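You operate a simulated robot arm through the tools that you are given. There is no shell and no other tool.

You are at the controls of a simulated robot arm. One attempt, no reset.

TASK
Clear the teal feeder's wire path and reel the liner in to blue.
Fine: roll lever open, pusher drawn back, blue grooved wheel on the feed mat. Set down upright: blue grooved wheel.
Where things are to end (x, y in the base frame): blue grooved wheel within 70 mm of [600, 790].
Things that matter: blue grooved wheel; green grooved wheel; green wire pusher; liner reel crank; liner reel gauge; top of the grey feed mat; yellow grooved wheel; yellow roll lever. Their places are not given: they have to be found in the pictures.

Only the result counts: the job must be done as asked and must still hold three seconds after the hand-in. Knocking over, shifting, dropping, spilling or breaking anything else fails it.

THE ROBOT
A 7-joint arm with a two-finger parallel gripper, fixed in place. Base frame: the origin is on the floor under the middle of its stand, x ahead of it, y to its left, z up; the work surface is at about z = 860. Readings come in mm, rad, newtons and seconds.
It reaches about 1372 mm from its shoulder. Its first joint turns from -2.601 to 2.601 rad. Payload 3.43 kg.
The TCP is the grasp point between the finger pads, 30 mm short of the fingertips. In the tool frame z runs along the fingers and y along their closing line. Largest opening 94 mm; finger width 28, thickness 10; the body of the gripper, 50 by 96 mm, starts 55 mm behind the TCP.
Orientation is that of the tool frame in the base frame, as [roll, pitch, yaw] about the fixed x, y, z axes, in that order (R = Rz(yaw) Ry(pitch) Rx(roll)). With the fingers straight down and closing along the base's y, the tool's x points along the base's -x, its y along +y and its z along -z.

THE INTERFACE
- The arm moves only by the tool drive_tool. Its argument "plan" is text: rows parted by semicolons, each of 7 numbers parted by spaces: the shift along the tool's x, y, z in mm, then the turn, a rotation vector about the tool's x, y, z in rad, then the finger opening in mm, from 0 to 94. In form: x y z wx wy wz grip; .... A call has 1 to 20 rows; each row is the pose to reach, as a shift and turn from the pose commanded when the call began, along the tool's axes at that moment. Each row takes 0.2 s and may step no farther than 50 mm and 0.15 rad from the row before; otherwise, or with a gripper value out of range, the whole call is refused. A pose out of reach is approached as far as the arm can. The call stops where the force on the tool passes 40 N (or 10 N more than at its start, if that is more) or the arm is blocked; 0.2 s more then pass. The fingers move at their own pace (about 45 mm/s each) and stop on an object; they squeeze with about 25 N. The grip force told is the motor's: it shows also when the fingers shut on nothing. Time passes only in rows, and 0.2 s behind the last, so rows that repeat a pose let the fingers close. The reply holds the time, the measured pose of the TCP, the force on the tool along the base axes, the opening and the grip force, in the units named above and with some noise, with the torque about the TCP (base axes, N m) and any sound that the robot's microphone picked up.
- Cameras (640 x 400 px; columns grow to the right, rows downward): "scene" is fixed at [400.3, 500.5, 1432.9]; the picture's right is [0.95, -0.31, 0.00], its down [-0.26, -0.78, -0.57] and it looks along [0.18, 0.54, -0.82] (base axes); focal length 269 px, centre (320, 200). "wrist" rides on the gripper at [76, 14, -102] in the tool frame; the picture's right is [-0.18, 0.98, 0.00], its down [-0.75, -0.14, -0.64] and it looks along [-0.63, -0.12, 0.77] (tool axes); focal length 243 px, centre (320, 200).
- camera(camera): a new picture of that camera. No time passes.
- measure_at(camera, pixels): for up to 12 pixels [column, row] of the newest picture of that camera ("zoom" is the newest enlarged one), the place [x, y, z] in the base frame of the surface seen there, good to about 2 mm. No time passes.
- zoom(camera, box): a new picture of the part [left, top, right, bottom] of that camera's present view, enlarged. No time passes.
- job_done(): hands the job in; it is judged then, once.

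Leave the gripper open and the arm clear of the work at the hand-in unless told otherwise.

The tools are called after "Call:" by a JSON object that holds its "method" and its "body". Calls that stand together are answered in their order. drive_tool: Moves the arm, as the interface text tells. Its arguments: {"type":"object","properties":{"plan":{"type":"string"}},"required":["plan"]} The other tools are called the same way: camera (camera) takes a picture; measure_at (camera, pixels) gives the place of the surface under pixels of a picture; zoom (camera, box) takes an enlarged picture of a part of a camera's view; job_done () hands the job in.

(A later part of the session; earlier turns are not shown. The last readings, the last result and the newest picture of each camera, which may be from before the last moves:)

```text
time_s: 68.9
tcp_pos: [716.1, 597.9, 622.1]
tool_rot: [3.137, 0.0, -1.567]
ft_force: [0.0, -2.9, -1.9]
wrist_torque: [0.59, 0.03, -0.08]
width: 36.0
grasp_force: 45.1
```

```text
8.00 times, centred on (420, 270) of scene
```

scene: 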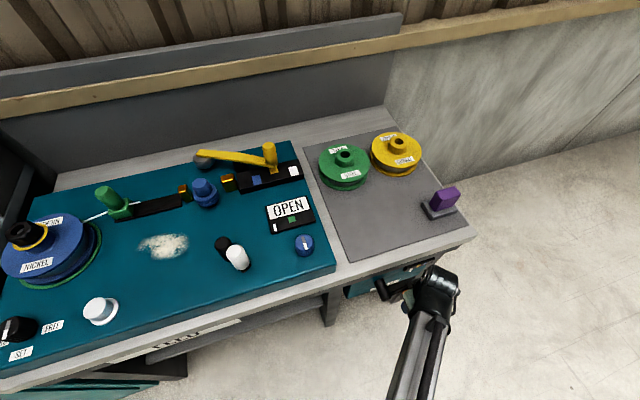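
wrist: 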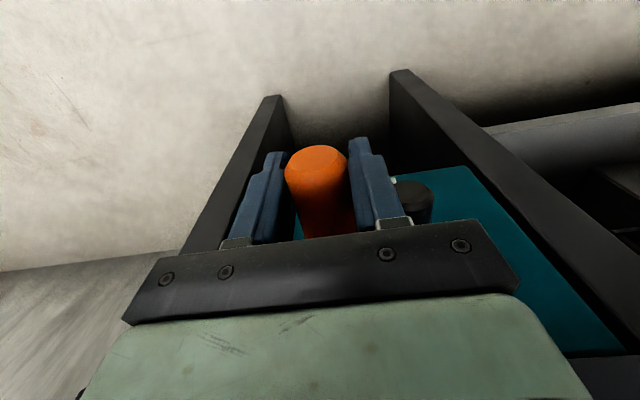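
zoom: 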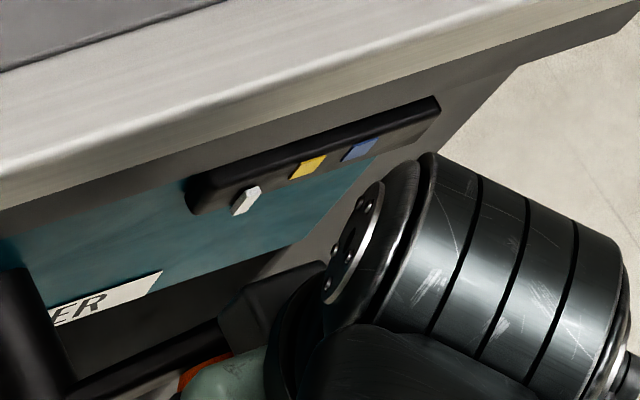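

The pointer has barely moved, so each turn is a small step. I continue the arc from 31° to about 94°.

Call:
{"method": "drive_tool", "body": {"plan": "0 4.5 -6.5 0 0 0 25; 0 9.7 -12.4 0 0 0 25; 0 15.6 -17.6 0 0 0 25; 0 22.1 -22.1 0 0 0 25; 0 29.1 -25.7 0 0 0 25; 0 36.4 -28.5 0 0 0 25; 0 44.1 -30.3 0 0 0 25; 0 51.9 -31.2 0 0 0 25; 0 59.8 -31.1 0 0 0 25; 0 59.8 -31.1 0 0 0 25"}}

Call:
{"method": "camera", "body": {"camera": "scene"}}

Call:
{"method": "zoom", "body": {"camera": "scene", "box": [390, 245, 450, 295]}}

```text
time_s: 71.1
tcp_pos: [656.3, 598.2, 651.6]
tool_rot: [3.138, 0.002, -1.569]
ft_force: [0.8, 1.7, -8.1]
wrist_torque: [0.97, 0.01, -0.04]
width: 34.9
grasp_force: 44.9
```

```text
taken
```

scene: 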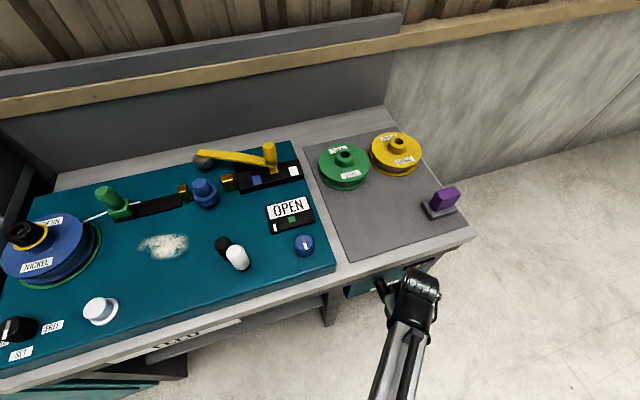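

```text
8.00 times, centred on (420, 270) of scene
```

zoom: 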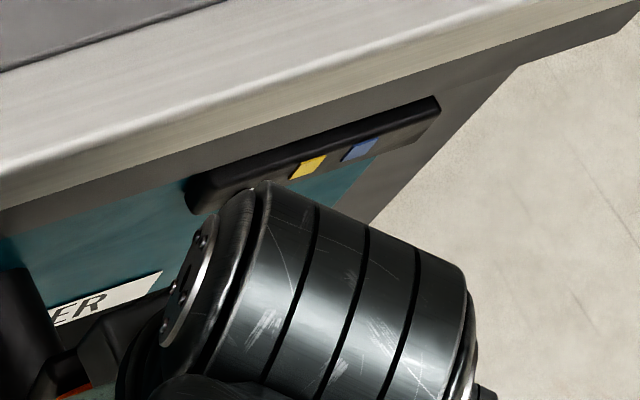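

The wrist now hides the pointer from the scene camera, so I look with the wrist camera.

Call:
{"method": "camera", "body": {"camera": "wrist"}}

```text
taken
```

wrist: 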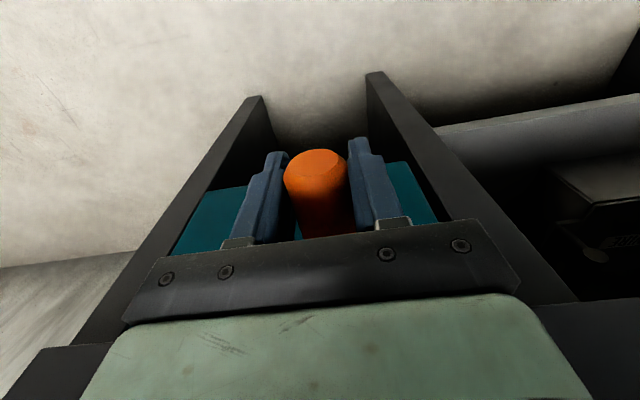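

It isn't visible there either. I continue over the top toward 178°, where the wrist should clear the line of sight to the gauge.

Call:
{"method": "drive_tool", "body": {"plan": "0 7.8 1 0 0 0 25; 0 15.4 3 0 0 0 25; 0 22.8 5.8 0 0 0 25; 0 29.7 9.6 0 0 0 25; 0 36.1 14.2 0 0 0 25; 0 41.9 19.5 0 0 0 25; 0 47 25.5 0 0 0 25; 0 51.4 32 0 0 0 25; 0 54.9 39.1 0 0 0 25; 0 57.5 46.5 0 0 0 25; 0 59.2 54.2 0 0 0 25; 0 60 62 0 0 0 25; 0 60 62 0 0 0 25"}}

Call:
{"method": "camera", "body": {"camera": "scene"}}

Call:
{"method": "zoom", "body": {"camera": "scene", "box": [390, 245, 450, 295]}}

Call:
{"method": "camera", "body": {"camera": "wrist"}}

```text
time_s: 73.9
tcp_pos: [594.6, 598.9, 591.6]
tool_rot: [3.136, 0.004, -1.569]
ft_force: [-21.0, 19.3, 1.2]
wrist_torque: [-0.53, -0.08, -0.13]
width: 35.1
grasp_force: 45.0
```

```text
taken
```

scene: 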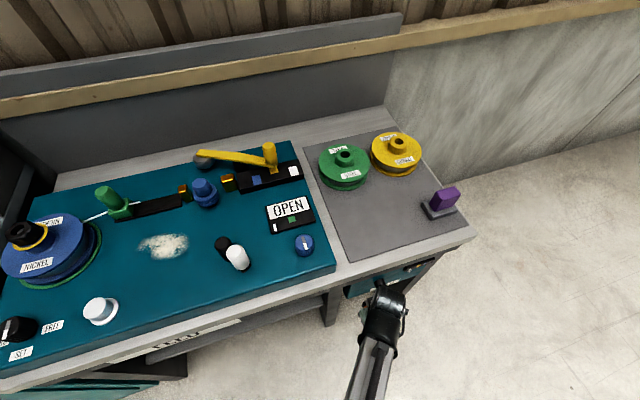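

```text
8.00 times, centred on (420, 270) of scene
```

zoom: 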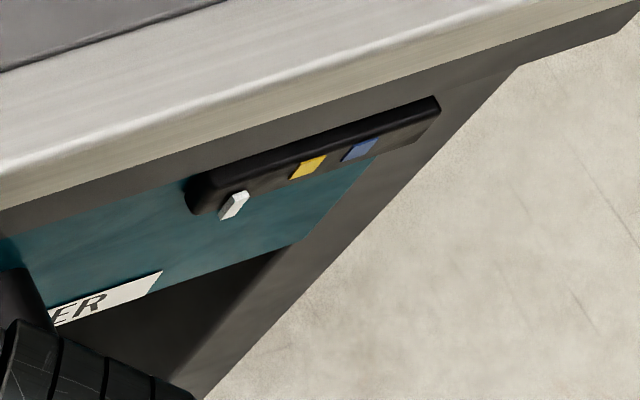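

```text
taken
```

wrist: 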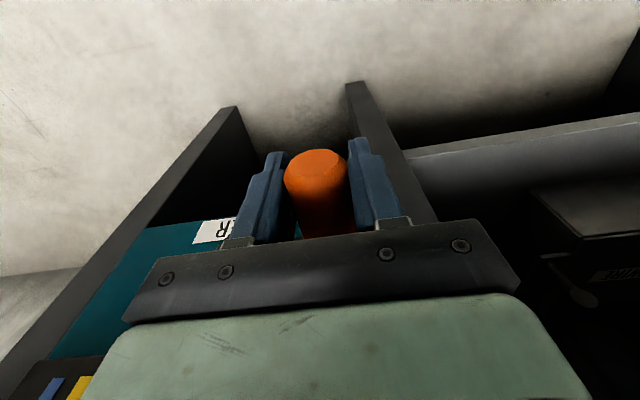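

At 178° the pointer has moved left, from about 250 to 235 in the 8× zoom. That is roughly 5 mm away from blue for half a turn. So clockwise is "in", at about 11 mm per turn, and I need roughly 4.6 turns clockwise. First I check clearances between the wrist housing and the table front.

Call:
{"method": "measure_at", "body": {"camera": "scene", "pixels": [[380, 290], [390, 292], [400, 295], [404, 310], [375, 300], [385, 287], [366, 310], [395, 288]]}}

Call:
{"method": "zoom", "body": {"camera": "scene", "box": [330, 250, 430, 340]}}

```text
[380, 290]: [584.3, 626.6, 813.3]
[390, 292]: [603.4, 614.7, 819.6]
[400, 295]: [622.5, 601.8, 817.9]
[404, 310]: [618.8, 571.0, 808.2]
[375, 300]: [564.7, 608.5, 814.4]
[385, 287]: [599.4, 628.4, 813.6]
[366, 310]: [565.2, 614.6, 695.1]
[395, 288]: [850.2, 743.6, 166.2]
```

```text
4.44 times, centred on (380, 295) of scene
```

zoom: 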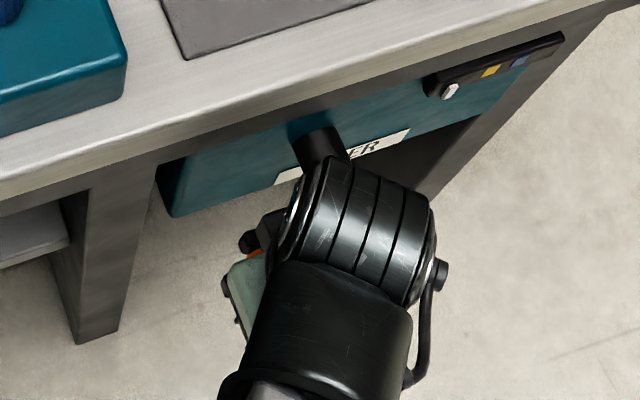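

The wrist reaches y≈630 and the table front is at about y≈680, so there is room. I crank clockwise from 178° back over the top to −2°.

Call:
{"method": "drive_tool", "body": {"plan": "-0.5 -2 -17.1 0 0 0 25; -0.5 -9 -32.6 0 0 0 25; -0.5 -19.9 -45.8 0 0 0 25; -0.5 -33.7 -55.6 0 0 0 25; -0.5 -49.7 -61.6 0 0 0 25; -0.5 -66.7 -63.3 0 0 0 25; -0.5 -83.5 -60.4 0 0 0 25; -0.5 -99 -53.4 0 0 0 25; -0.5 -112.2 -42.5 0 0 0 25; -0.5 -122 -28.7 0 0 0 25; -0.5 -128 -12.7 0 0 0 25; -0.5 -129.7 4.3 0 0 0 25; -0.5 -129.7 4.3 0 0 0 25"}}

Call:
{"method": "zoom", "body": {"camera": "scene", "box": [390, 245, 450, 295]}}

```text
time_s: 76.7
tcp_pos: [724.7, 597.6, 585.2]
tool_rot: [3.134, 0.0, -1.568]
ft_force: [-26.8, -0.9, 1.4]
wrist_torque: [-0.92, -0.08, -0.06]
width: 35.1
grasp_force: 45.0
```

```text
8.00 times, centred on (420, 270) of scene
```

zoom: 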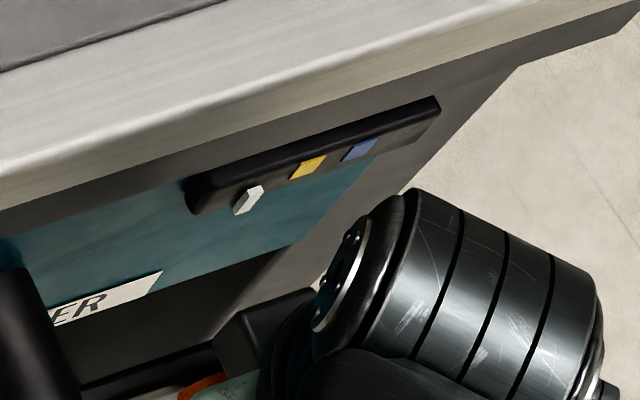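

The pointer is back at its start, so clockwise does move it toward blue. I continue clockwise through the lower half from −2° to −182°.

Call:
{"method": "drive_tool", "body": {"plan": "0 3.4 17 0 0 0 25; 0 10.5 32.4 0 0 0 25; 0 21.2 45.5 0 0 0 25; 0 35 55.3 0 0 0 25; 0 50.9 61.2 0 0 0 25; 0 67.8 62.9 0 0 0 25; 0 84.5 60.1 0 0 0 25; 0 99.9 53 0 0 0 25; 0 113 42.3 0 0 0 25; 0 122.8 28.5 0 0 0 25; 0 128.7 12.6 0 0 0 25; 0 130.4 -4.3 0 0 0 25; 0 130.4 -4.3 0 0 0 25"}}

Call:
{"method": "zoom", "body": {"camera": "scene", "box": [390, 245, 450, 295]}}

```text
time_s: 77.8
tcp_pos: [692.8, 596.8, 531.2]
tool_rot: [-3.131, 0.006, -1.578]
ft_force: [3.2, -2.5, 3.1]
wrist_torque: [1.09, 0.3, 0.26]
width: 35.2
grasp_force: 44.7
stopped in row 5: the force on the tool passed its limit at 56 N (the readings are from after the stop); the commanded pose is now the measured one
```

```text
8.00 times, centred on (420, 270) of scene
```

zoom: 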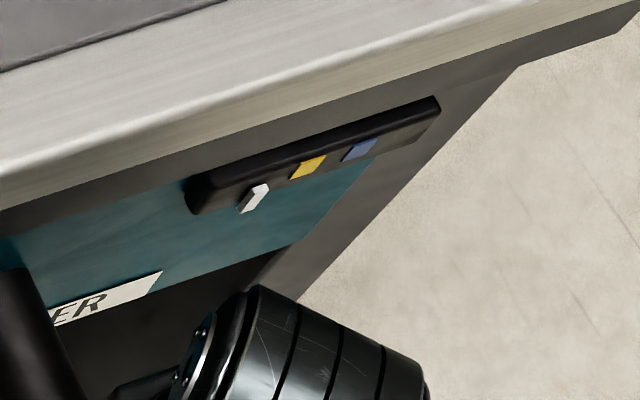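

It stopped at about −60° with 56 N. The pointer has moved right by a consistent amount. I look at what is touching.

Call:
{"method": "camera", "body": {"camera": "wrist"}}

Call:
{"method": "zoom", "body": {"camera": "scene", "box": [340, 255, 440, 345]}}

```text
taken
```

wrist: 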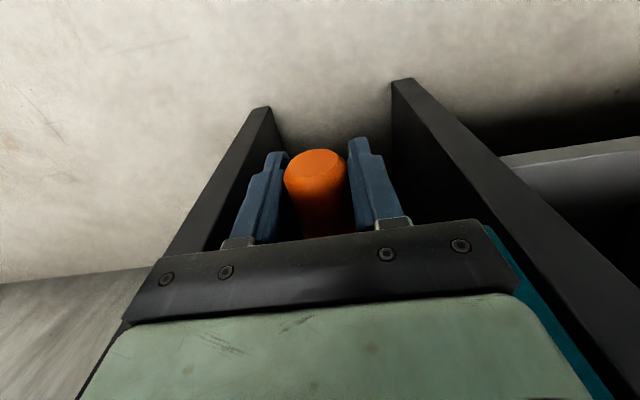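

```text
4.44 times, centred on (390, 300) of scene
```

zoom: 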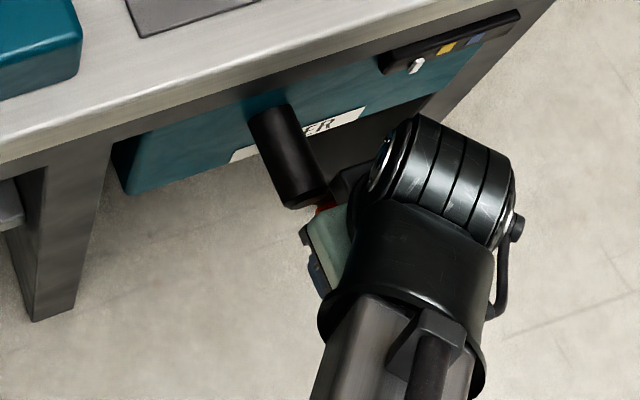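

The resistance is most likely my circle being 2 mm off with a stiff grip. From four low-force poses I fit a new centre of (661.0, 587.3) and R≈64.5. I also regrip 7 mm farther out along the handle for more room to the hub, opening, shifting −y and closing again.

Call:
{"method": "drive_tool", "body": {"plan": "0 0 0 0 0 0 40; 0 0 0 0 0 0 50; 4 0 0 0 0 0 56; 7 0 0 0 0 0 56; 7 0 0 0 0 0 40; 7 0 0 0 0 0 25; 7 0 0 0 0 0 25; 7 0 0 0 0 0 25"}}

Call:
{"method": "camera", "body": {"camera": "wrist"}}

```text
time_s: 79.6
tcp_pos: [693.4, 590.0, 531.6]
tool_rot: [-3.13, 0.005, -1.576]
ft_force: [2.3, 0.1, -0.9]
wrist_torque: [0.14, 0.08, 0.41]
width: 35.2
grasp_force: 44.7
```

```text
taken
```

wrist: 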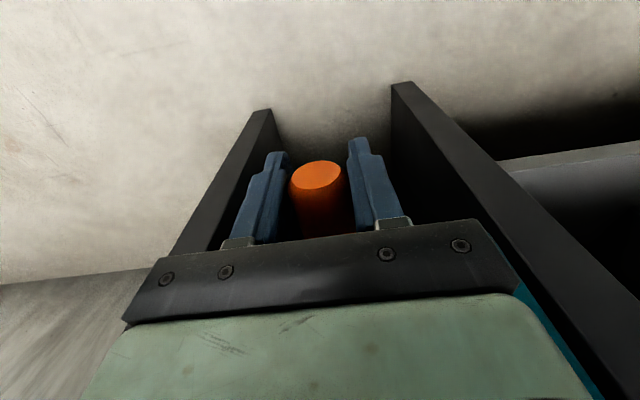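

The grip is good at [693.4, 590, 531.6]. I continue clockwise from −60° to −180° on the corrected circle, also taking out the small 0.012 rad tilt.

Call:
{"method": "drive_tool", "body": {"plan": "0 15.7 6.2 -0.003 0 -0.001 25; 0 32.5 8 -0.006 0 -0.002 25; 0 49.1 5.5 -0.009 0 -0.004 25; 0 64.5 -1.3 -0.0116 0 -0.005 25; 0 77.7 -11.8 -0.0116 0 -0.005 25; 0 87.7 -25.4 -0.0116 0 -0.005 25; 0 93.8 -41 -0.0116 0 -0.005 25; 0 95.6 -57.8 -0.0116 0 -0.005 25; 0 95.6 -57.8 -0.0116 0 -0.005 25"}}

Call:
{"method": "zoom", "body": {"camera": "scene", "box": [390, 245, 450, 295]}}

```text
time_s: 80.0
tcp_pos: [693.8, 591.1, 531.5]
tool_rot: [-3.121, 0.007, -1.586]
ft_force: [3.5, -2.2, 2.1]
wrist_torque: [0.68, 0.33, 0.53]
width: 34.9
grasp_force: 45.1
stopped in row 1: the force on the tool passed its limit at 58 N (the readings are from after the stop); the commanded pose is now the measured one
```

```text
8.00 times, centred on (420, 270) of scene
```

zoom: 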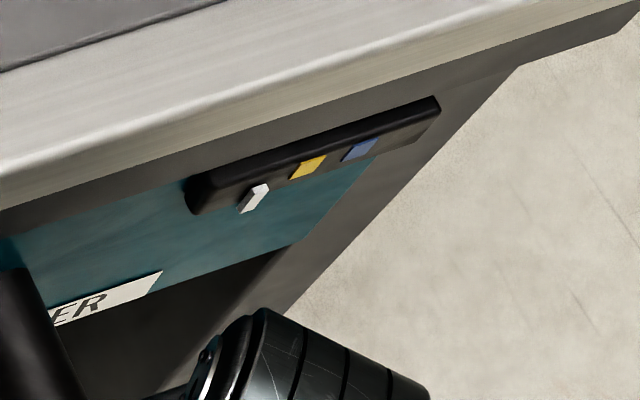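

It is blocked at the same place again, so this may be a real obstacle rather than a circle error. I make a very small probing move, 2 mm along the tangent, to read the force direction.

Call:
{"method": "drive_tool", "body": {"plan": "0 1 0.6 0 0 0 25; 0 1 0.6 0 0 0 25"}}

Call:
{"method": "camera", "body": {"camera": "wrist"}}

```text
time_s: 80.6
tcp_pos: [693.4, 592.0, 530.6]
tool_rot: [-3.119, 0.007, -1.585]
ft_force: [14.6, -7.3, 7.7]
wrist_torque: [0.86, 1.18, 0.64]
width: 35.0
grasp_force: 44.5
```

```text
taken
```

wrist: 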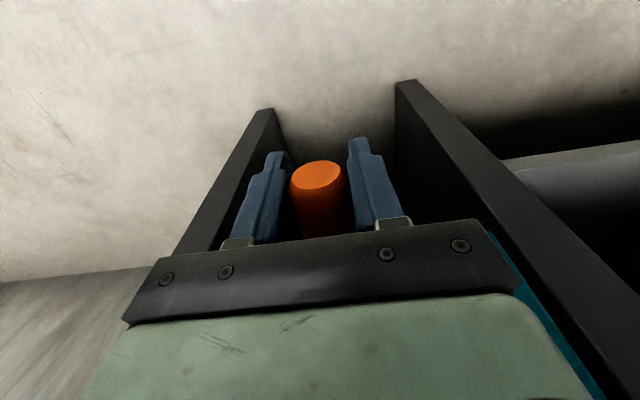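

The force points along (+x, −y, +z) with a torque matching a contact about 65 mm above the TCP. So the gripper body is touching the crank hub, not the crank stop. I check the geometry in the scene picture.

Call:
{"method": "camera", "body": {"camera": "scene"}}

Call:
{"method": "zoom", "body": {"camera": "scene", "box": [365, 270, 425, 320]}}

Call:
{"method": "measure_at", "body": {"camera": "zoom", "pixels": [[150, 120], [200, 180], [230, 230], [250, 260], [220, 260], [210, 290], [260, 230], [180, 250], [240, 300], [280, 200], [200, 240], [190, 300]]}}

```text
taken
```

scene: 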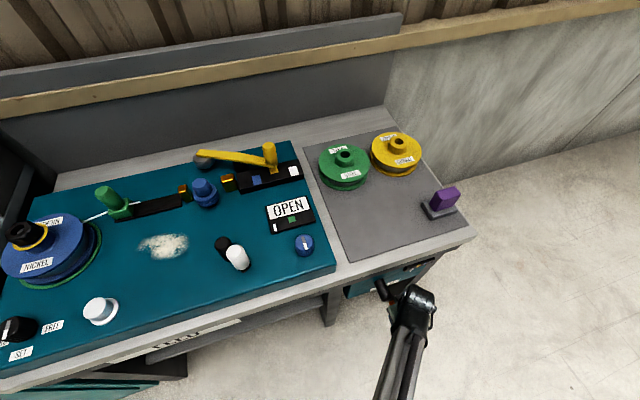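

```text
8.00 times, centred on (395, 295) of scene
```

zoom: 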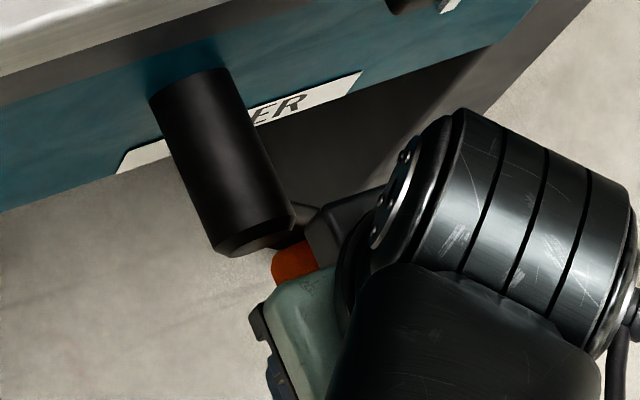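

```text
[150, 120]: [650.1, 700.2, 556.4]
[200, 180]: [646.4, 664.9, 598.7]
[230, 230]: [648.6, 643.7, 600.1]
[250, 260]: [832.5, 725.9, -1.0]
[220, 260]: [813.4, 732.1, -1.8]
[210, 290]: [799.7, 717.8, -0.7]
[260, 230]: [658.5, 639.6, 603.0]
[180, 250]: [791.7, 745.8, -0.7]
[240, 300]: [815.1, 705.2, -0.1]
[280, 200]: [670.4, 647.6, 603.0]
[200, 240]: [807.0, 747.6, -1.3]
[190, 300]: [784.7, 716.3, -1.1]
```

A dark block of the gripper at zoom (345,220) sits right against the hub's right side at (300,215). I measure that block.

Call:
{"method": "measure_at", "body": {"camera": "zoom", "pixels": [[350, 215], [320, 220], [375, 200], [330, 245], [312, 215], [305, 225], [300, 240], [290, 260], [310, 262], [300, 300], [280, 320], [345, 190]]}}

```text
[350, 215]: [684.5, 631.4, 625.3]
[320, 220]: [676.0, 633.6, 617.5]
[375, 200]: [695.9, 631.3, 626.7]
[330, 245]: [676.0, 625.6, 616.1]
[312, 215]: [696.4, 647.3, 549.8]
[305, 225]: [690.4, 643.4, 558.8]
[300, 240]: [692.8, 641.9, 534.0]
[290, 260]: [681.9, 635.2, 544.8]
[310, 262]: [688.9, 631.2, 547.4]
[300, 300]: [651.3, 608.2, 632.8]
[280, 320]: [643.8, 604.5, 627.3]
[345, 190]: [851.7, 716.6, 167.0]
```

A block on the back of the gripper reaches about 44 mm toward the table at 85–95 mm above the TCP, so it meets the hub's end (y≈635) in the lower half. The fix is to regrip a little farther out and lean the hand away from the table, tilting 0.3 rad about the x axis, which leaves the pads flat on the handle.

Call:
{"method": "drive_tool", "body": {"plan": "0 -1 0 0 0 0 45; 2 -1 0 0 0 0 56; 5 -1 0 -0.01 -0.1 -0.007 60; 6 -1 0 -0.022 -0.2 -0.014 60; 6 -1 0 -0.022 -0.293 -0.014 60; 6 -1 0 -0.022 -0.293 -0.014 60"}}

Call:
{"method": "camera", "body": {"camera": "wrist"}}

Call:
{"method": "zoom", "body": {"camera": "scene", "box": [365, 270, 425, 320]}}

```text
time_s: 82.0
tcp_pos: [692.6, 586.2, 530.5]
tool_rot: [-3.14, 0.301, -1.567]
ft_force: [-0.3, 1.2, 0.0]
wrist_torque: [0.01, -0.02, 0.01]
width: 60.1
grasp_force: 0.1
```

```text
taken
```

wrist: 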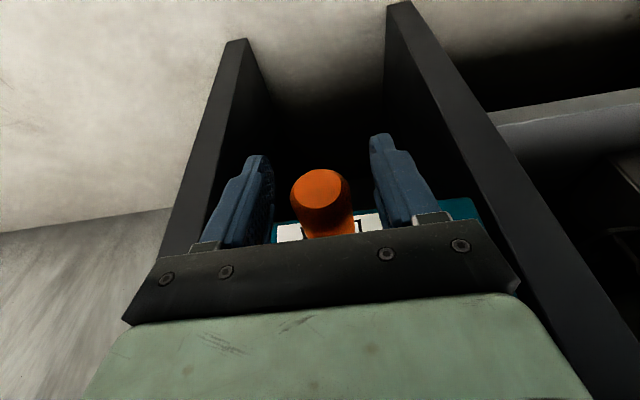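

```text
8.00 times, centred on (395, 295) of scene
```

zoom: 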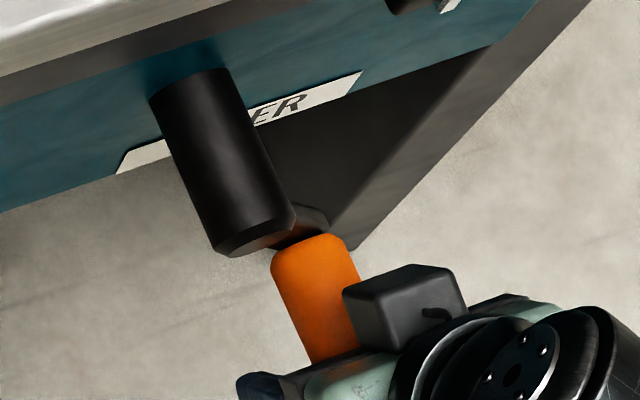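

The block is now well clear of the hub. I measure the handle's location before gripping.

Call:
{"method": "measure_at", "body": {"camera": "wrist", "pixels": [[321, 187], [295, 187], [346, 187], [321, 173], [321, 205], [296, 205], [350, 205], [322, 220]]}}

Call:
{"method": "measure_at", "body": {"camera": "zoom", "pixels": [[290, 260], [305, 250], [320, 245], [335, 245], [345, 245], [300, 300], [320, 300], [335, 300], [310, 340], [330, 345], [285, 280], [345, 330]]}}

```text
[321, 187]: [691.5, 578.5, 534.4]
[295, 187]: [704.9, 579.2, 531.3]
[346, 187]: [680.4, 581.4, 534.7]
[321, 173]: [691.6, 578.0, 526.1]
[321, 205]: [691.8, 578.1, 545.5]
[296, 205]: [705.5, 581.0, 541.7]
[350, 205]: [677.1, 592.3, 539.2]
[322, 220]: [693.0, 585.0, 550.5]
```

```text
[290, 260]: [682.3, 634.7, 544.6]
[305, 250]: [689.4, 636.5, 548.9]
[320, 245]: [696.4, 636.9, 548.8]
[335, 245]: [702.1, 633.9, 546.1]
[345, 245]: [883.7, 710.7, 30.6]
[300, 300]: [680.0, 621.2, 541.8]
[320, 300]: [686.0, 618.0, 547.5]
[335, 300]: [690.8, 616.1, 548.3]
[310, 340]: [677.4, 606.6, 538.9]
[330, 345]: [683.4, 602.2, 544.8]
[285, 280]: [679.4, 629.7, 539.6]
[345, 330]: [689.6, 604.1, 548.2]
```

The handle axis is at about x 692.3, z 532, with its end at y 578. That matches the TCP, so I grip it.

Call:
{"method": "drive_tool", "body": {"plan": "0 0 0 0 0 0 45; 0 0 0 0 0 0 25; 0 0 0 0 0 0 25; 0 0 0 0 0 0 25"}}

Call:
{"method": "drive_tool", "body": {"plan": "0.9 7.8 3.3 0 0 0 25; 1.9 15.6 6 0 0 0 25; 2.5 32.4 8 0 0 0 25; 1.8 49 5.8 0 0 0 25; -0.2 64.5 -0.5 0 0 0 25; -3.2 77.8 -10.4 0 0 0 25; -7.2 87.9 -23.2 0 0 0 25; -11.9 94.2 -38.1 0 0 0 25; -16.8 96.3 -54.1 0 0 0 25; -16.8 96.3 -54.1 0 0 0 25"}}

Call:
{"method": "zoom", "body": {"camera": "scene", "box": [390, 245, 450, 295]}}

```text
time_s: 83.0
tcp_pos: [692.7, 586.3, 530.1]
tool_rot: [3.141, 0.3, -1.567]
ft_force: [1.6, -0.7, -2.9]
wrist_torque: [0.3, -0.02, -0.08]
width: 34.8
grasp_force: 44.8
```

```text
time_s: 85.2
tcp_pos: [595.1, 586.6, 589.2]
tool_rot: [3.141, 0.299, -1.568]
ft_force: [-22.7, -10.0, 2.5]
wrist_torque: [-0.22, -0.09, 0.3]
width: 34.8
grasp_force: 45.0
```

```text
8.00 times, centred on (420, 270) of scene
```

zoom: 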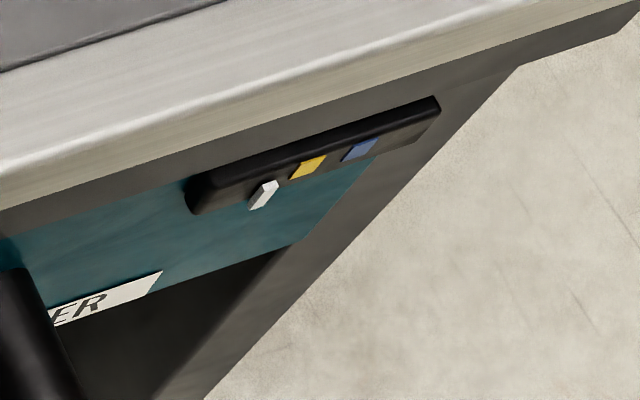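

It works: half a turn clockwise moved the pointer from 249.6 to 264 in the zoom, about 5.6 mm. The full 45 mm therefore needs about 4 turns from the start. I refine the circle to centre (660, 587) and R 65.4, and go on from −180° over the top to −360°.

Call:
{"method": "drive_tool", "body": {"plan": "-5.1 -0.4 -16.4 0 0 0 25; -9.7 -7 -31.4 0 0 0 25; -13.7 -17.4 -44.4 0 0 0 25; -16.8 -30.9 -54.3 0 0 0 25; -18.7 -46.7 -60.5 0 0 0 25; -19.4 -63.6 -62.7 0 0 0 25; -18.7 -80.5 -60.5 0 0 0 25; -16.8 -96.3 -54.3 0 0 0 25; -13.7 -109.9 -44.4 0 0 0 25; -9.7 -120.2 -31.4 0 0 0 25; -5.1 -126.8 -16.4 0 0 0 25; 0 -129 -0.2 0 0 0 25; 0 -129 -0.2 0 0 0 25"}}

Call:
{"method": "zoom", "body": {"camera": "scene", "box": [390, 245, 450, 295]}}

```text
time_s: 88.0
tcp_pos: [725.6, 586.5, 586.5]
tool_rot: [3.139, 0.302, -1.569]
ft_force: [-26.5, 4.9, 1.7]
wrist_torque: [0.74, -0.08, 0.27]
width: 34.8
grasp_force: 45.0
```

```text
8.00 times, centred on (420, 270) of scene
```

zoom: 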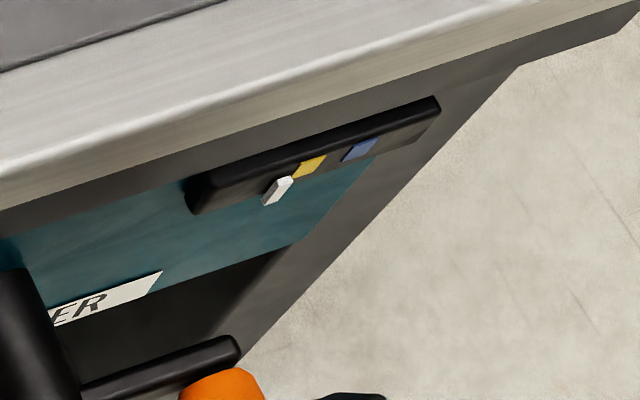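

One full turn is done and the pointer is at 278, so +28.4 px per turn. The side force is a constant −x bias, so I shift my circle 1.3 mm in −x and run the next 300°.

Call:
{"method": "drive_tool", "body": {"plan": "5 3.6 16.1 0 0 0 25; 9.6 10.1 31.1 0 0 0 25; 13.6 20.5 44 0 0 0 25; 16.7 34 53.9 0 0 0 25; 18.6 49.7 60.2 0 0 0 25; 19.3 66.6 62.3 0 0 0 25; 18.6 83.5 60.2 0 0 0 25; 16.7 99.2 53.9 0 0 0 25; 13.6 112.7 44 0 0 0 25; 9.6 123.1 31.1 0 0 0 25; 5 129.6 16.1 0 0 0 25; 0 131.8 0 0 0 0 25; -5 129.6 -16.1 0 0 0 25; -9.6 123.1 -31.1 0 0 0 25; -13.6 112.7 -44 0 0 0 25; -16.7 99.2 -53.9 0 0 0 25; -18.6 83.5 -60.2 0 0 0 25; -19.3 66.6 -62.3 0 0 0 25; -18.6 49.7 -60.2 0 0 0 25; -16.7 34 -53.9 0 0 0 25"}}

Call:
{"method": "zoom", "body": {"camera": "scene", "box": [390, 245, 450, 295]}}

```text
time_s: 92.2
tcp_pos: [692.6, 583.3, 643.6]
tool_rot: [3.141, 0.299, -1.567]
ft_force: [-6.1, 2.0, -3.2]
wrist_torque: [-0.1, -0.03, 0.16]
width: 34.9
grasp_force: 45.0
```

```text
8.00 times, centred on (420, 270) of scene
```

zoom: 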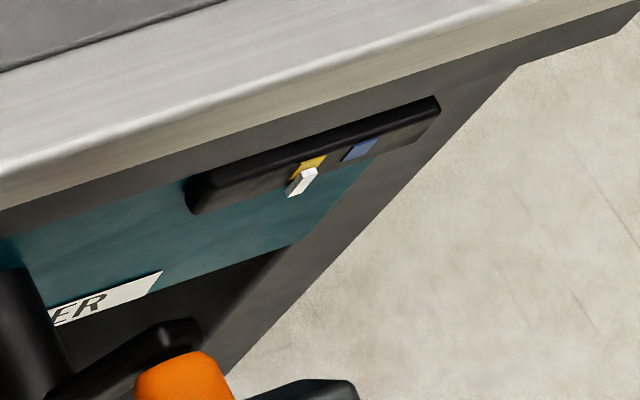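

Good: low forces, and the pointer is now over the yellow mark. I continue another 300° clockwise, from 60° round to −240°.

Call:
{"method": "drive_tool", "body": {"plan": "3.1 -13.5 9.9 0 0 0 25; 7 -23.9 22.8 0 0 0 25; 11.7 -30.4 37.8 0 0 0 25; 16.7 -32.6 53.9 0 0 0 25; 21.7 -30.4 70 0 0 0 25; 26.3 -23.9 85 0 0 0 25; 30.3 -13.5 97.9 0 0 0 25; 33.4 0 107.8 0 0 0 25; 35.3 15.7 114.1 0 0 0 25; 36 32.6 116.2 0 0 0 25; 35.3 49.5 114.1 0 0 0 25; 33.4 65.2 107.8 0 0 0 25; 30.3 78.7 97.9 0 0 0 25; 26.3 89.1 85 0 0 0 25; 21.7 95.6 70 0 0 0 25; 16.7 97.8 53.9 0 0 0 25; 11.7 95.6 37.8 0 0 0 25; 7 89.1 22.8 0 0 0 25; 3.1 78.7 9.9 0 0 0 25; 0 65.2 0 0 0 0 25"}}

Call:
{"method": "zoom", "body": {"camera": "scene", "box": [390, 245, 450, 295]}}

```text
time_s: 96.4
tcp_pos: [624.2, 585.3, 641.5]
tool_rot: [3.139, 0.299, -1.567]
ft_force: [2.6, -14.6, -13.3]
wrist_torque: [-1.07, -0.02, 0.02]
width: 35.0
grasp_force: 44.6
```

```text
8.00 times, centred on (420, 270) of scene
```

zoom: 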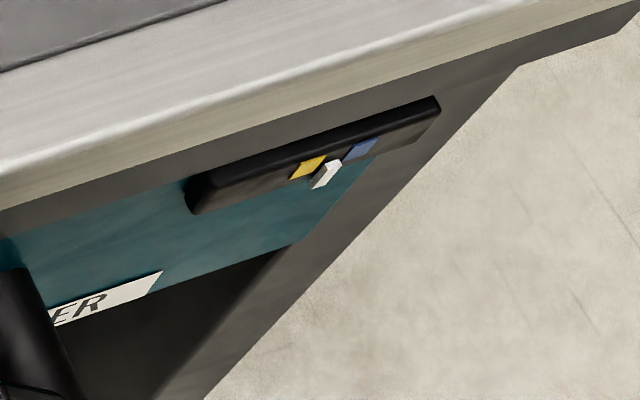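

The total is about −960° and the pointer is between yellow and blue. I measure pointer and marks in this zoom.

Call:
{"method": "measure_at", "body": {"camera": "zoom", "pixels": [[328, 170], [332, 164], [320, 180], [325, 175], [305, 168], [360, 150], [312, 163], [366, 146]]}}

```text
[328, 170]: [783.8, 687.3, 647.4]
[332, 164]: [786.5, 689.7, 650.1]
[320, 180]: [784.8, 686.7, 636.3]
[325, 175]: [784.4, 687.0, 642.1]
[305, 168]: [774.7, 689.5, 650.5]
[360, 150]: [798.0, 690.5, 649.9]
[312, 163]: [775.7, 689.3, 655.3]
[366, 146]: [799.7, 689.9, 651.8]
```

The pointer is at x≈784.5 and blue is at x≈798. The rate is about 11.9 mm per turn, so about 400° remain. I do the next 300° and then fine-tune.

Call:
{"method": "drive_tool", "body": {"plan": "-1.9 -15.7 -6.2 0 0 0 25; -2.6 -32.6 -8.4 0 0 0 25; -1.9 -49.5 -6.2 0 0 0 25; 0 -65.2 0 0 0 0 25; 3.1 -78.7 9.9 0 0 0 25; 7 -89.1 22.8 0 0 0 25; 11.7 -95.6 37.8 0 0 0 25; 16.7 -97.8 53.9 0 0 0 25; 21.7 -95.6 70 0 0 0 25; 26.3 -89.1 85 0 0 0 25; 30.3 -78.7 97.9 0 0 0 25; 33.4 -65.2 107.8 0 0 0 25; 35.3 -49.5 114.1 0 0 0 25; 36 -32.6 116.2 0 0 0 25; 35.3 -15.7 114.1 0 0 0 25; 33.4 0 107.8 0 0 0 25; 30.3 13.5 97.9 0 0 0 25; 26.3 23.9 85 0 0 0 25; 21.7 30.4 70 0 0 0 25; 16.7 32.6 53.9 0 0 0 25"}}

Call:
{"method": "zoom", "body": {"camera": "scene", "box": [400, 250, 440, 280]}}

```text
time_s: 100.6
tcp_pos: [595.9, 585.5, 587.0]
tool_rot: [-3.14, 0.3, -1.566]
ft_force: [11.6, -19.6, -4.3]
wrist_torque: [-0.16, 0.03, -0.22]
width: 34.8
grasp_force: 45.2
```

```text
13.33 times, centred on (420, 265) of scene
```

zoom: 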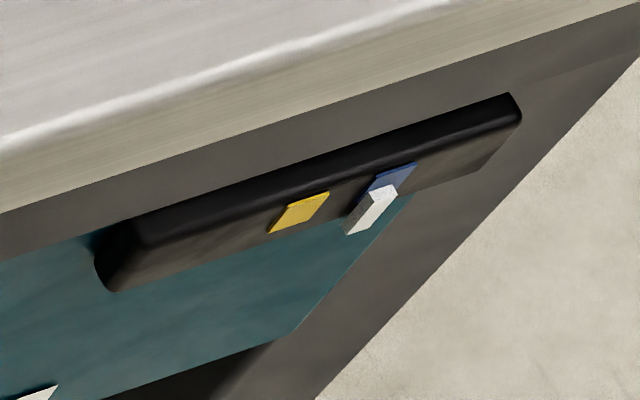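

Call:
{"method": "measure_at", "body": {"camera": "zoom", "pixels": [[375, 210], [365, 222], [380, 200], [383, 190], [405, 172], [395, 175], [300, 212], [290, 222], [410, 168], [415, 180], [355, 205]]}}

```text
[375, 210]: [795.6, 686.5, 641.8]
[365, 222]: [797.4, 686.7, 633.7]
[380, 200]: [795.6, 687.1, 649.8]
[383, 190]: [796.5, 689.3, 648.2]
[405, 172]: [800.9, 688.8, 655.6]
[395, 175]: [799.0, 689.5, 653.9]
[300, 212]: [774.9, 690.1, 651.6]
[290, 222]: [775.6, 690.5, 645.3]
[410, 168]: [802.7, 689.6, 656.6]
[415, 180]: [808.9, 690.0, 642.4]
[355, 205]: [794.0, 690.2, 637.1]
```

The pointer is at x≈795.8, nearly centred on blue at 797.8. About 60° more is needed.

Call:
{"method": "drive_tool", "body": {"plan": "-2.5 -0.6 -8.2 0 0 0 25; -5 -2.2 -16.1 0 0 0 25; -9.6 -8.7 -31.1 0 0 0 25; -13.6 -19.1 -44 0 0 0 25; -16.7 -32.6 -53.9 0 0 0 25; -16.7 -32.6 -53.9 0 0 0 25"}}

Call:
{"method": "zoom", "body": {"camera": "scene", "box": [400, 250, 440, 280]}}

Call:
{"method": "measure_at", "body": {"camera": "zoom", "pixels": [[378, 208], [368, 220], [383, 198], [387, 187], [408, 170], [400, 172], [300, 212], [290, 222], [360, 228], [390, 195]]}}

```text
time_s: 102.0
tcp_pos: [625.8, 584.9, 642.1]
tool_rot: [-3.141, 0.297, -1.568]
ft_force: [8.9, -18.7, -24.5]
wrist_torque: [-0.61, -0.01, -0.14]
width: 34.8
grasp_force: 45.0
```

```text
13.33 times, centred on (420, 265) of scene
```

zoom: 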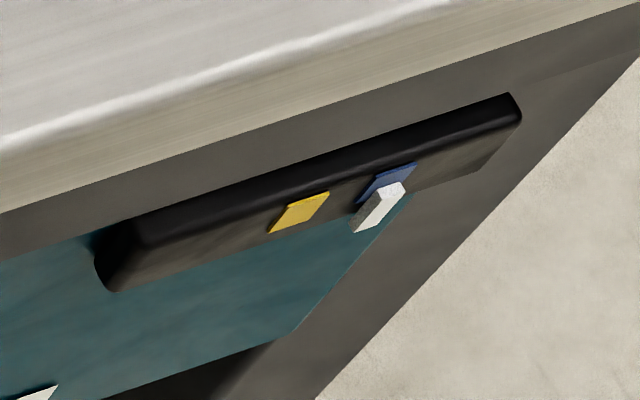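

```text
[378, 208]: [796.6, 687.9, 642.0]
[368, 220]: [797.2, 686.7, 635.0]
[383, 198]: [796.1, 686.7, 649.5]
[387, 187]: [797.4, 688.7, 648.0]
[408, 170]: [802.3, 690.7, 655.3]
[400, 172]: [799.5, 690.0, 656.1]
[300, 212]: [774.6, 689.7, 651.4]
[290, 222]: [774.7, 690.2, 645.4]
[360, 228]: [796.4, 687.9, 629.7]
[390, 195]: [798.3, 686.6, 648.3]
```

The pointer now reads x≈797, on the blue mark. I release the handle and back off along the fingers, then verify from the front.

Call:
{"method": "drive_tool", "body": {"plan": "0 0 0 0 0 0 38; 0 0 0 0 0 0 50; 0 0 0 0 0 0 64; 0 0 0 0 0 0 70; 0 0 -30 0 0 0 70; 0 0 -70 0 0 0 80; 0 0 -110 0 0 0 90; 0 0 -150 0 0 0 94; 0 0 -150 0 0 0 94"}}

Call:
{"method": "camera", "body": {"camera": "wrist"}}

Call:
{"method": "camera", "body": {"camera": "scene"}}

```text
time_s: 104.0
tcp_pos: [625.7, 543.2, 785.6]
tool_rot: [3.141, 0.301, -1.566]
ft_force: [-0.5, -0.3, 0.1]
wrist_torque: [-0.01, 0.0, 0.02]
width: 94.0
grasp_force: 0.0
```

```text
taken
```

wrist: 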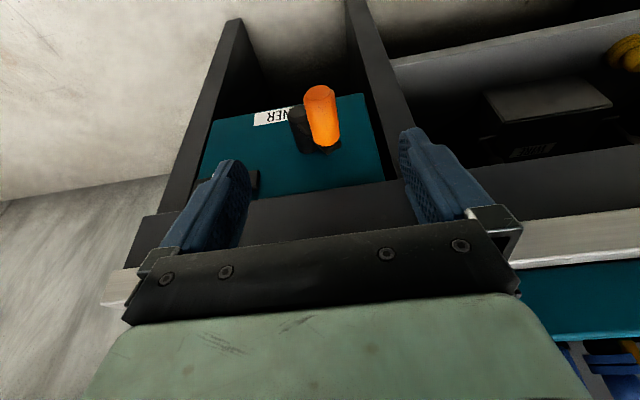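

```text
taken
```

scene: 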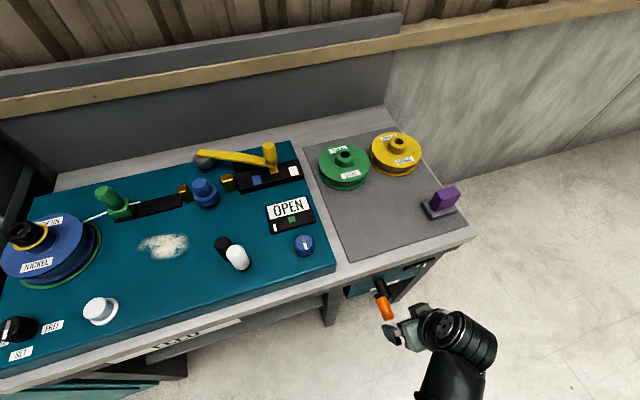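

The gauge is hidden behind the left finger here. I move +x about 110 mm to see it.

Call:
{"method": "drive_tool", "body": {"plan": "0 -40 0 0 0 0 94; 0 -80 0 0 0 0 94; 0 -120 0 0 0 0 94; 0 -120 0 0 0 0 94"}}

Call:
{"method": "camera", "body": {"camera": "wrist"}}

Call:
{"method": "zoom", "body": {"camera": "wrist", "box": [240, 130, 400, 230]}}

```text
time_s: 105.0
tcp_pos: [745.5, 542.7, 787.6]
tool_rot: [-3.141, 0.3, -1.566]
ft_force: [-0.2, 0.6, 0.3]
wrist_torque: [0.0, -0.02, 0.0]
width: 94.2
grasp_force: 0.1
```

```text
taken
```

wrist: 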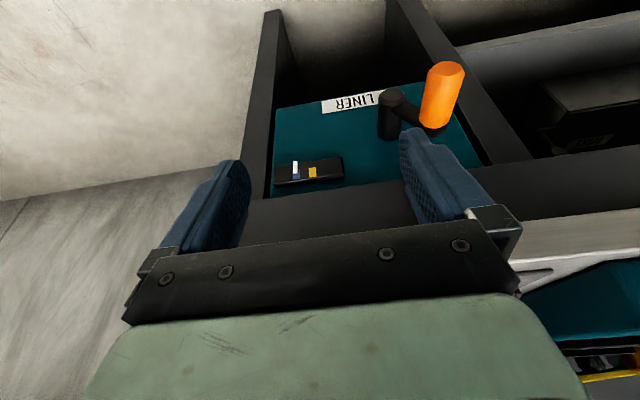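

```text
4.00 times, centred on (320, 180) of wrist
```

zoom: 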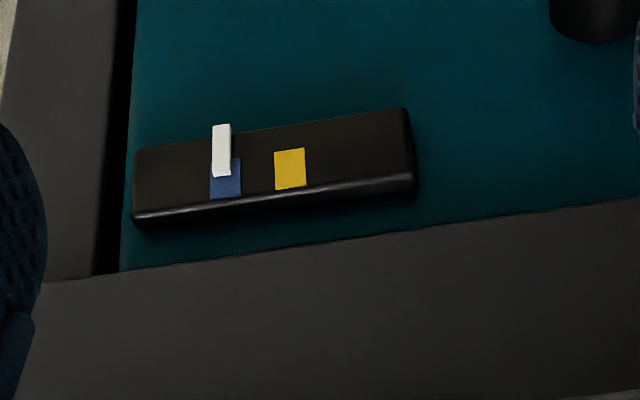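

The white pointer sits over the blue mark. I measure both for the exact centring.

Call:
{"method": "measure_at", "body": {"camera": "zoom", "pixels": [[222, 150], [222, 170], [222, 130], [225, 188], [213, 188], [238, 188], [290, 168], [276, 168], [303, 168], [215, 150], [229, 150]]}}

```text
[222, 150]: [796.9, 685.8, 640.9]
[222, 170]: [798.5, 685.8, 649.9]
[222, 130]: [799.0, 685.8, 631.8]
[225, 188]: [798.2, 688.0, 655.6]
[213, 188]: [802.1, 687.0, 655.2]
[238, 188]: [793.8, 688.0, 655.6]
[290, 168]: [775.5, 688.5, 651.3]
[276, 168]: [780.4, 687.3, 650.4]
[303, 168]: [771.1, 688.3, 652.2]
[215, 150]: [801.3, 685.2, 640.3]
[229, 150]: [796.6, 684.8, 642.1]
```

The pointer centre is at about 798.5 and blue is at 798, so the liner is reeled in to blue. Now the blue grooved wheel. First I raise the hand clear in front of the table and level it.

Call:
{"method": "drive_tool", "body": {"plan": "-12 0 -39 0 0.04 0 94; -24 0 -79 0 0.08 0 94; -37 0 -118 0 0.12 0 94; -49 0 -158 0 0.16 0 94; -61 0 -197 0 0.2 0 94; -73 0 -236 0 0.24 0 94; -86 0 -276 0 0.28 0 94; -97 0 -315 0 0.3 0 94; -97 0 -315 0 0.3 0 94"}}

```text
time_s: 107.0
tcp_pos: [745.7, 539.3, 1119.1]
tool_rot: [3.14, 0.0, -1.567]
ft_force: [0.6, 0.2, -0.2]
wrist_torque: [0.01, 0.02, 0.05]
width: 93.8
grasp_force: 0.0
```

Next I rotate back to the original yaw while travelling at z≈1119 to above the blue roll, near [252, 930].

Call:
{"method": "drive_tool", "body": {"plan": "-28 35 0 0 0 0.1125 94; -56 70 0 0 0 0.225 94; -84 106 0 0 0 0.3375 94; -112 141 0 0 0 0.45 94; -140 176 0 0 0 0.5625 94; -168 212 0 0 0 0.675 94; -196 247 0 0 0 0.7875 94; -223 282 0 0 0 0.9 94; -251 317 0 0 0 1.0125 94; -279 353 0 0 0 1.125 94; -307 388 0 0 0 1.2375 94; -335 423 0 0 0 1.35 94; -363 459 0 0 0 1.4625 94; -391 494 0 0 0 1.575 94; -391 494 0 0 0 1.575 94"}}

Call:
{"method": "camera", "body": {"camera": "wrist"}}

Call:
{"method": "camera", "body": {"camera": "scene"}}

```text
time_s: 110.2
tcp_pos: [250.1, 933.8, 1116.1]
tool_rot: [-3.141, -0.001, 3.139]
ft_force: [0.2, 0.4, 0.8]
wrist_torque: [0.0, -0.02, 0.03]
width: 94.2
grasp_force: 0.1
```

```text
taken
```

wrist: 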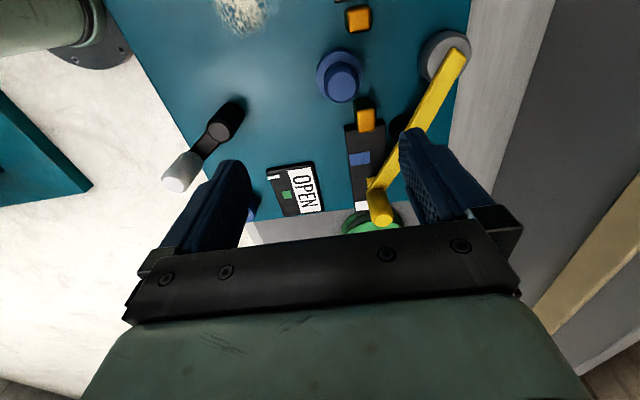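

```text
taken
```

scene: 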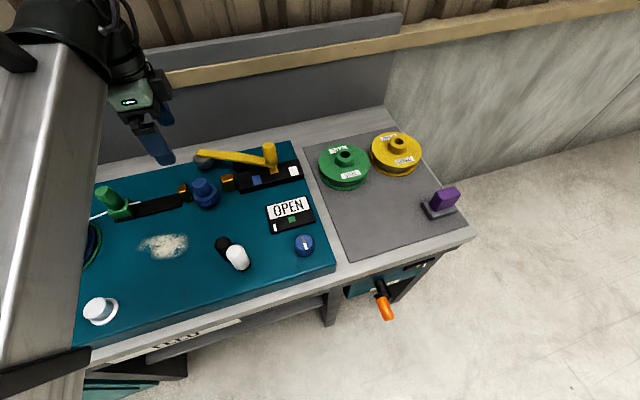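

I measure the roll's knob top in the wrist picture around (342,84).

Call:
{"method": "measure_at", "body": {"camera": "wrist", "pixels": [[342, 86], [331, 86], [354, 86], [342, 74], [342, 98], [320, 75], [362, 75]]}}

```text
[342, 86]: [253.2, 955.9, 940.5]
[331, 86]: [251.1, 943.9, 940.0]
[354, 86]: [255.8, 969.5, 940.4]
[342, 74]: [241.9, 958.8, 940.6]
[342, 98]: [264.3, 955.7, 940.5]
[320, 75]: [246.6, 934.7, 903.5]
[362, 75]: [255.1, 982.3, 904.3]
```

The knob is at [253, 957] with its top at 940.5. I align over it and lower to z≈943.

Call:
{"method": "drive_tool", "body": {"plan": "-1 12 30 0 0 0 94; -2.5 23 60 0 0 0 94; -2.5 23 100 0 0 0 94; -2.5 23 140 0 0 0 94; -2.5 23 172 0 0 0 94; -2.5 23 172 0 0 0 94"}}

Call:
{"method": "camera", "body": {"camera": "wrist"}}

```text
time_s: 111.6
tcp_pos: [254.6, 955.8, 944.3]
tool_rot: [3.141, -0.001, 3.141]
ft_force: [0.5, 0.8, -0.2]
wrist_torque: [0.01, -0.02, -0.01]
width: 94.3
grasp_force: 0.0
```

```text
taken
```

wrist: 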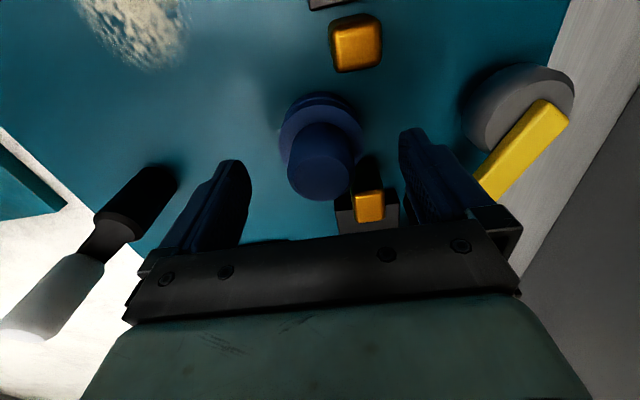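

The knob is between the fingers. I close to grip.

Call:
{"method": "drive_tool", "body": {"plan": "1 1 0 0 0 0 65; 1 1 0 0 0 0 45; 1 1 0 0 0 0 30; 1 1 0 0 0 0 20; 1 1 0 0 0 0 20; 1 1 0 0 0 0 20"}}

```text
time_s: 113.0
tcp_pos: [253.9, 955.6, 944.4]
tool_rot: [3.141, 0.002, 3.141]
ft_force: [0.2, 0.8, 0.1]
wrist_torque: [-0.01, -0.04, 0.01]
width: 37.3
grasp_force: 24.8
```

The grip is clean. I lift straight up slowly, since a spindle may run inside the roll.

Call:
{"method": "drive_tool", "body": {"plan": "0 0 -3 0 0 0 20; 0 0 -8 0 0 0 20; 0 0 -15 0 0 0 20; 0 0 -25 0 0 0 20; 0 0 -40 0 0 0 20; 0 0 -60 0 0 0 20; 0 0 -85 0 0 0 20; 0 0 -110 0 0 0 20; 0 0 -140 0 0 0 20; 0 0 -140 0 0 0 20"}}

Call:
{"method": "camera", "body": {"camera": "wrist"}}

Call:
{"method": "camera", "body": {"camera": "scene"}}

```text
time_s: 115.2
tcp_pos: [251.3, 953.5, 1085.4]
tool_rot: [3.14, 0.0, 3.14]
ft_force: [-1.0, -0.2, -1.4]
wrist_torque: [0.0, -0.01, 0.03]
width: 37.3
grasp_force: 25.2
```

```text
taken
```

wrist: 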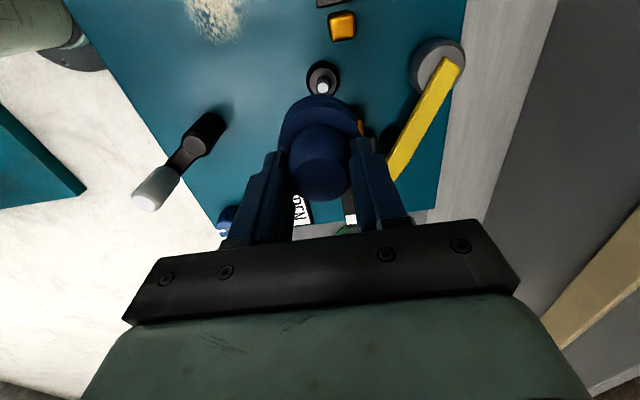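

```text
taken
```

scene: 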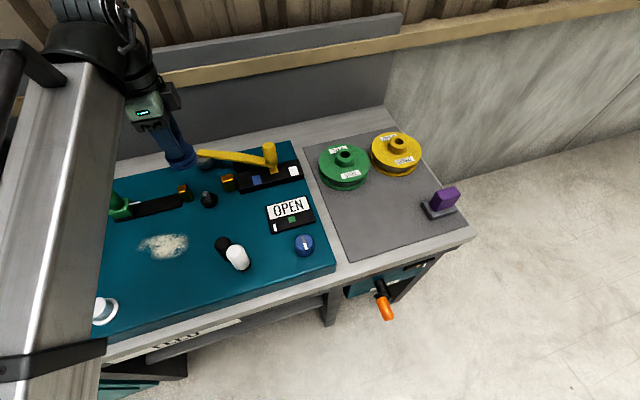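

The roll is off and the bare spindle is visible. I measure the seat height and the roll's lower edge so I know the distance from TCP to its bottom.

Call:
{"method": "zoom", "body": {"camera": "scene", "box": [150, 110, 230, 220]}}

Call:
{"method": "measure_at", "body": {"camera": "wrist", "pixels": [[322, 70], [312, 78], [334, 78], [322, 88], [320, 100], [300, 115]]}}

Call:
{"method": "measure_at", "body": {"camera": "scene", "pixels": [[185, 163], [190, 166], [180, 166], [186, 168], [193, 160], [209, 199], [205, 196]]}}

```text
3.64 times, centred on (190, 165) of scene
```

zoom: 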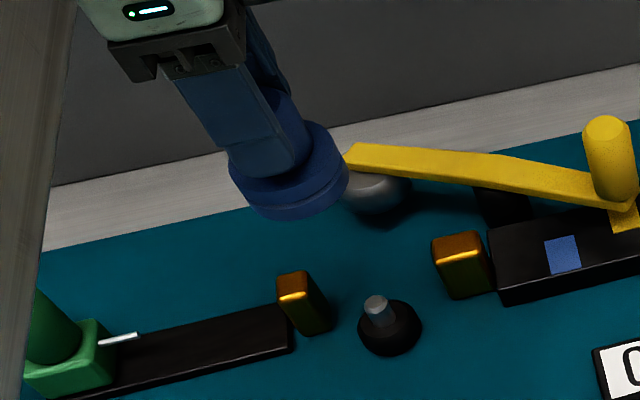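

```text
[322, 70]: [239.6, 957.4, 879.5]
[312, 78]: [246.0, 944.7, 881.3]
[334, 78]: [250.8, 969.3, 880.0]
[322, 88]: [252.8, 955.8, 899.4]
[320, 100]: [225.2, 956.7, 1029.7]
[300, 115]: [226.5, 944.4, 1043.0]
```

```text
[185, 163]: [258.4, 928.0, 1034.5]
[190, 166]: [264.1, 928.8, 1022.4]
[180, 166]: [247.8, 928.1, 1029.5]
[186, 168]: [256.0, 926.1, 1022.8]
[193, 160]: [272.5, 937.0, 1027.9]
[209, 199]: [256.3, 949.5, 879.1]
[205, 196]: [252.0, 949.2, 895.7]
```

The seat top was at z≈880, so the roll's bottom is about 64 mm below the TCP. On the mat (z 804) the TCP should end near z≈868. I carry it at the current height to above [600, 790].

Call:
{"method": "drive_tool", "body": {"plan": "-39 -18 0 0 0 0 20; -78 -36 0 0 0 0 20; -117 -55 0 0 0 0 20; -156 -73 0 0 0 0 20; -195 -91 0 0 0 0 20; -234 -110 0 0 0 0 20; -273 -128 0 0 0 0 20; -312 -146 0 0 0 0 20; -349 -163 0 0 0 0 20; -349 -163 0 0 0 0 20"}}

Call:
{"method": "camera", "body": {"camera": "wrist"}}

Call:
{"method": "camera", "body": {"camera": "scene"}}

```text
time_s: 117.4
tcp_pos: [600.8, 790.2, 1085.4]
tool_rot: [3.142, 0.0, 3.141]
ft_force: [0.2, -0.4, -1.6]
wrist_torque: [0.0, 0.02, -0.02]
width: 36.8
grasp_force: 25.0
```

```text
taken
```

wrist: 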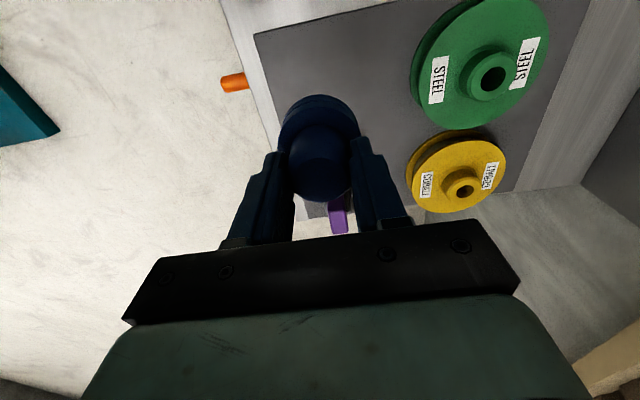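

```text
taken
```

scene: 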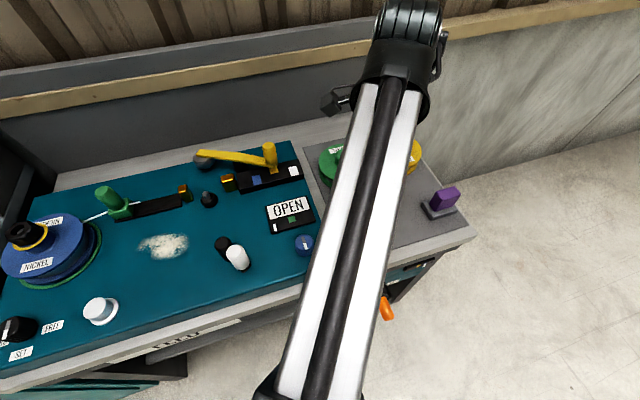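

I am above the target. I lower to about 12 mm above the mat contact height.

Call:
{"method": "drive_tool", "body": {"plan": "0 0 35 0 0 0 20; 0 0 70 0 0 0 20; 0 0 105 0 0 0 20; 0 0 140 0 0 0 20; 0 0 170 0 0 0 20; 0 0 190 0 0 0 20; 0 0 204 0 0 0 20; 0 0 204 0 0 0 20"}}

Call:
{"method": "camera", "body": {"camera": "wrist"}}

```text
time_s: 119.2
tcp_pos: [601.1, 791.1, 879.3]
tool_rot: [3.141, 0.001, 3.14]
ft_force: [0.3, 0.5, -2.1]
wrist_torque: [0.01, 0.01, 0.05]
width: 37.5
grasp_force: 24.3
```

```text
taken
```

wrist: 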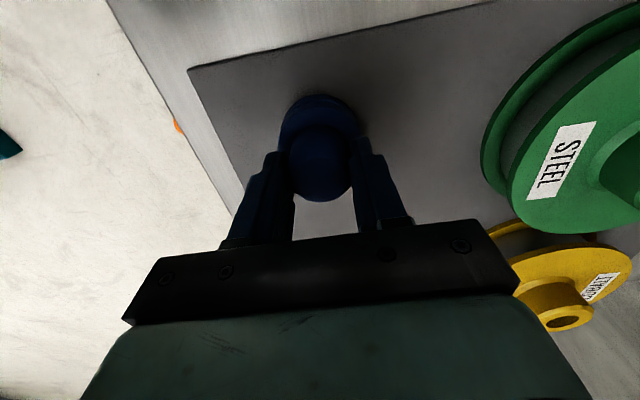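

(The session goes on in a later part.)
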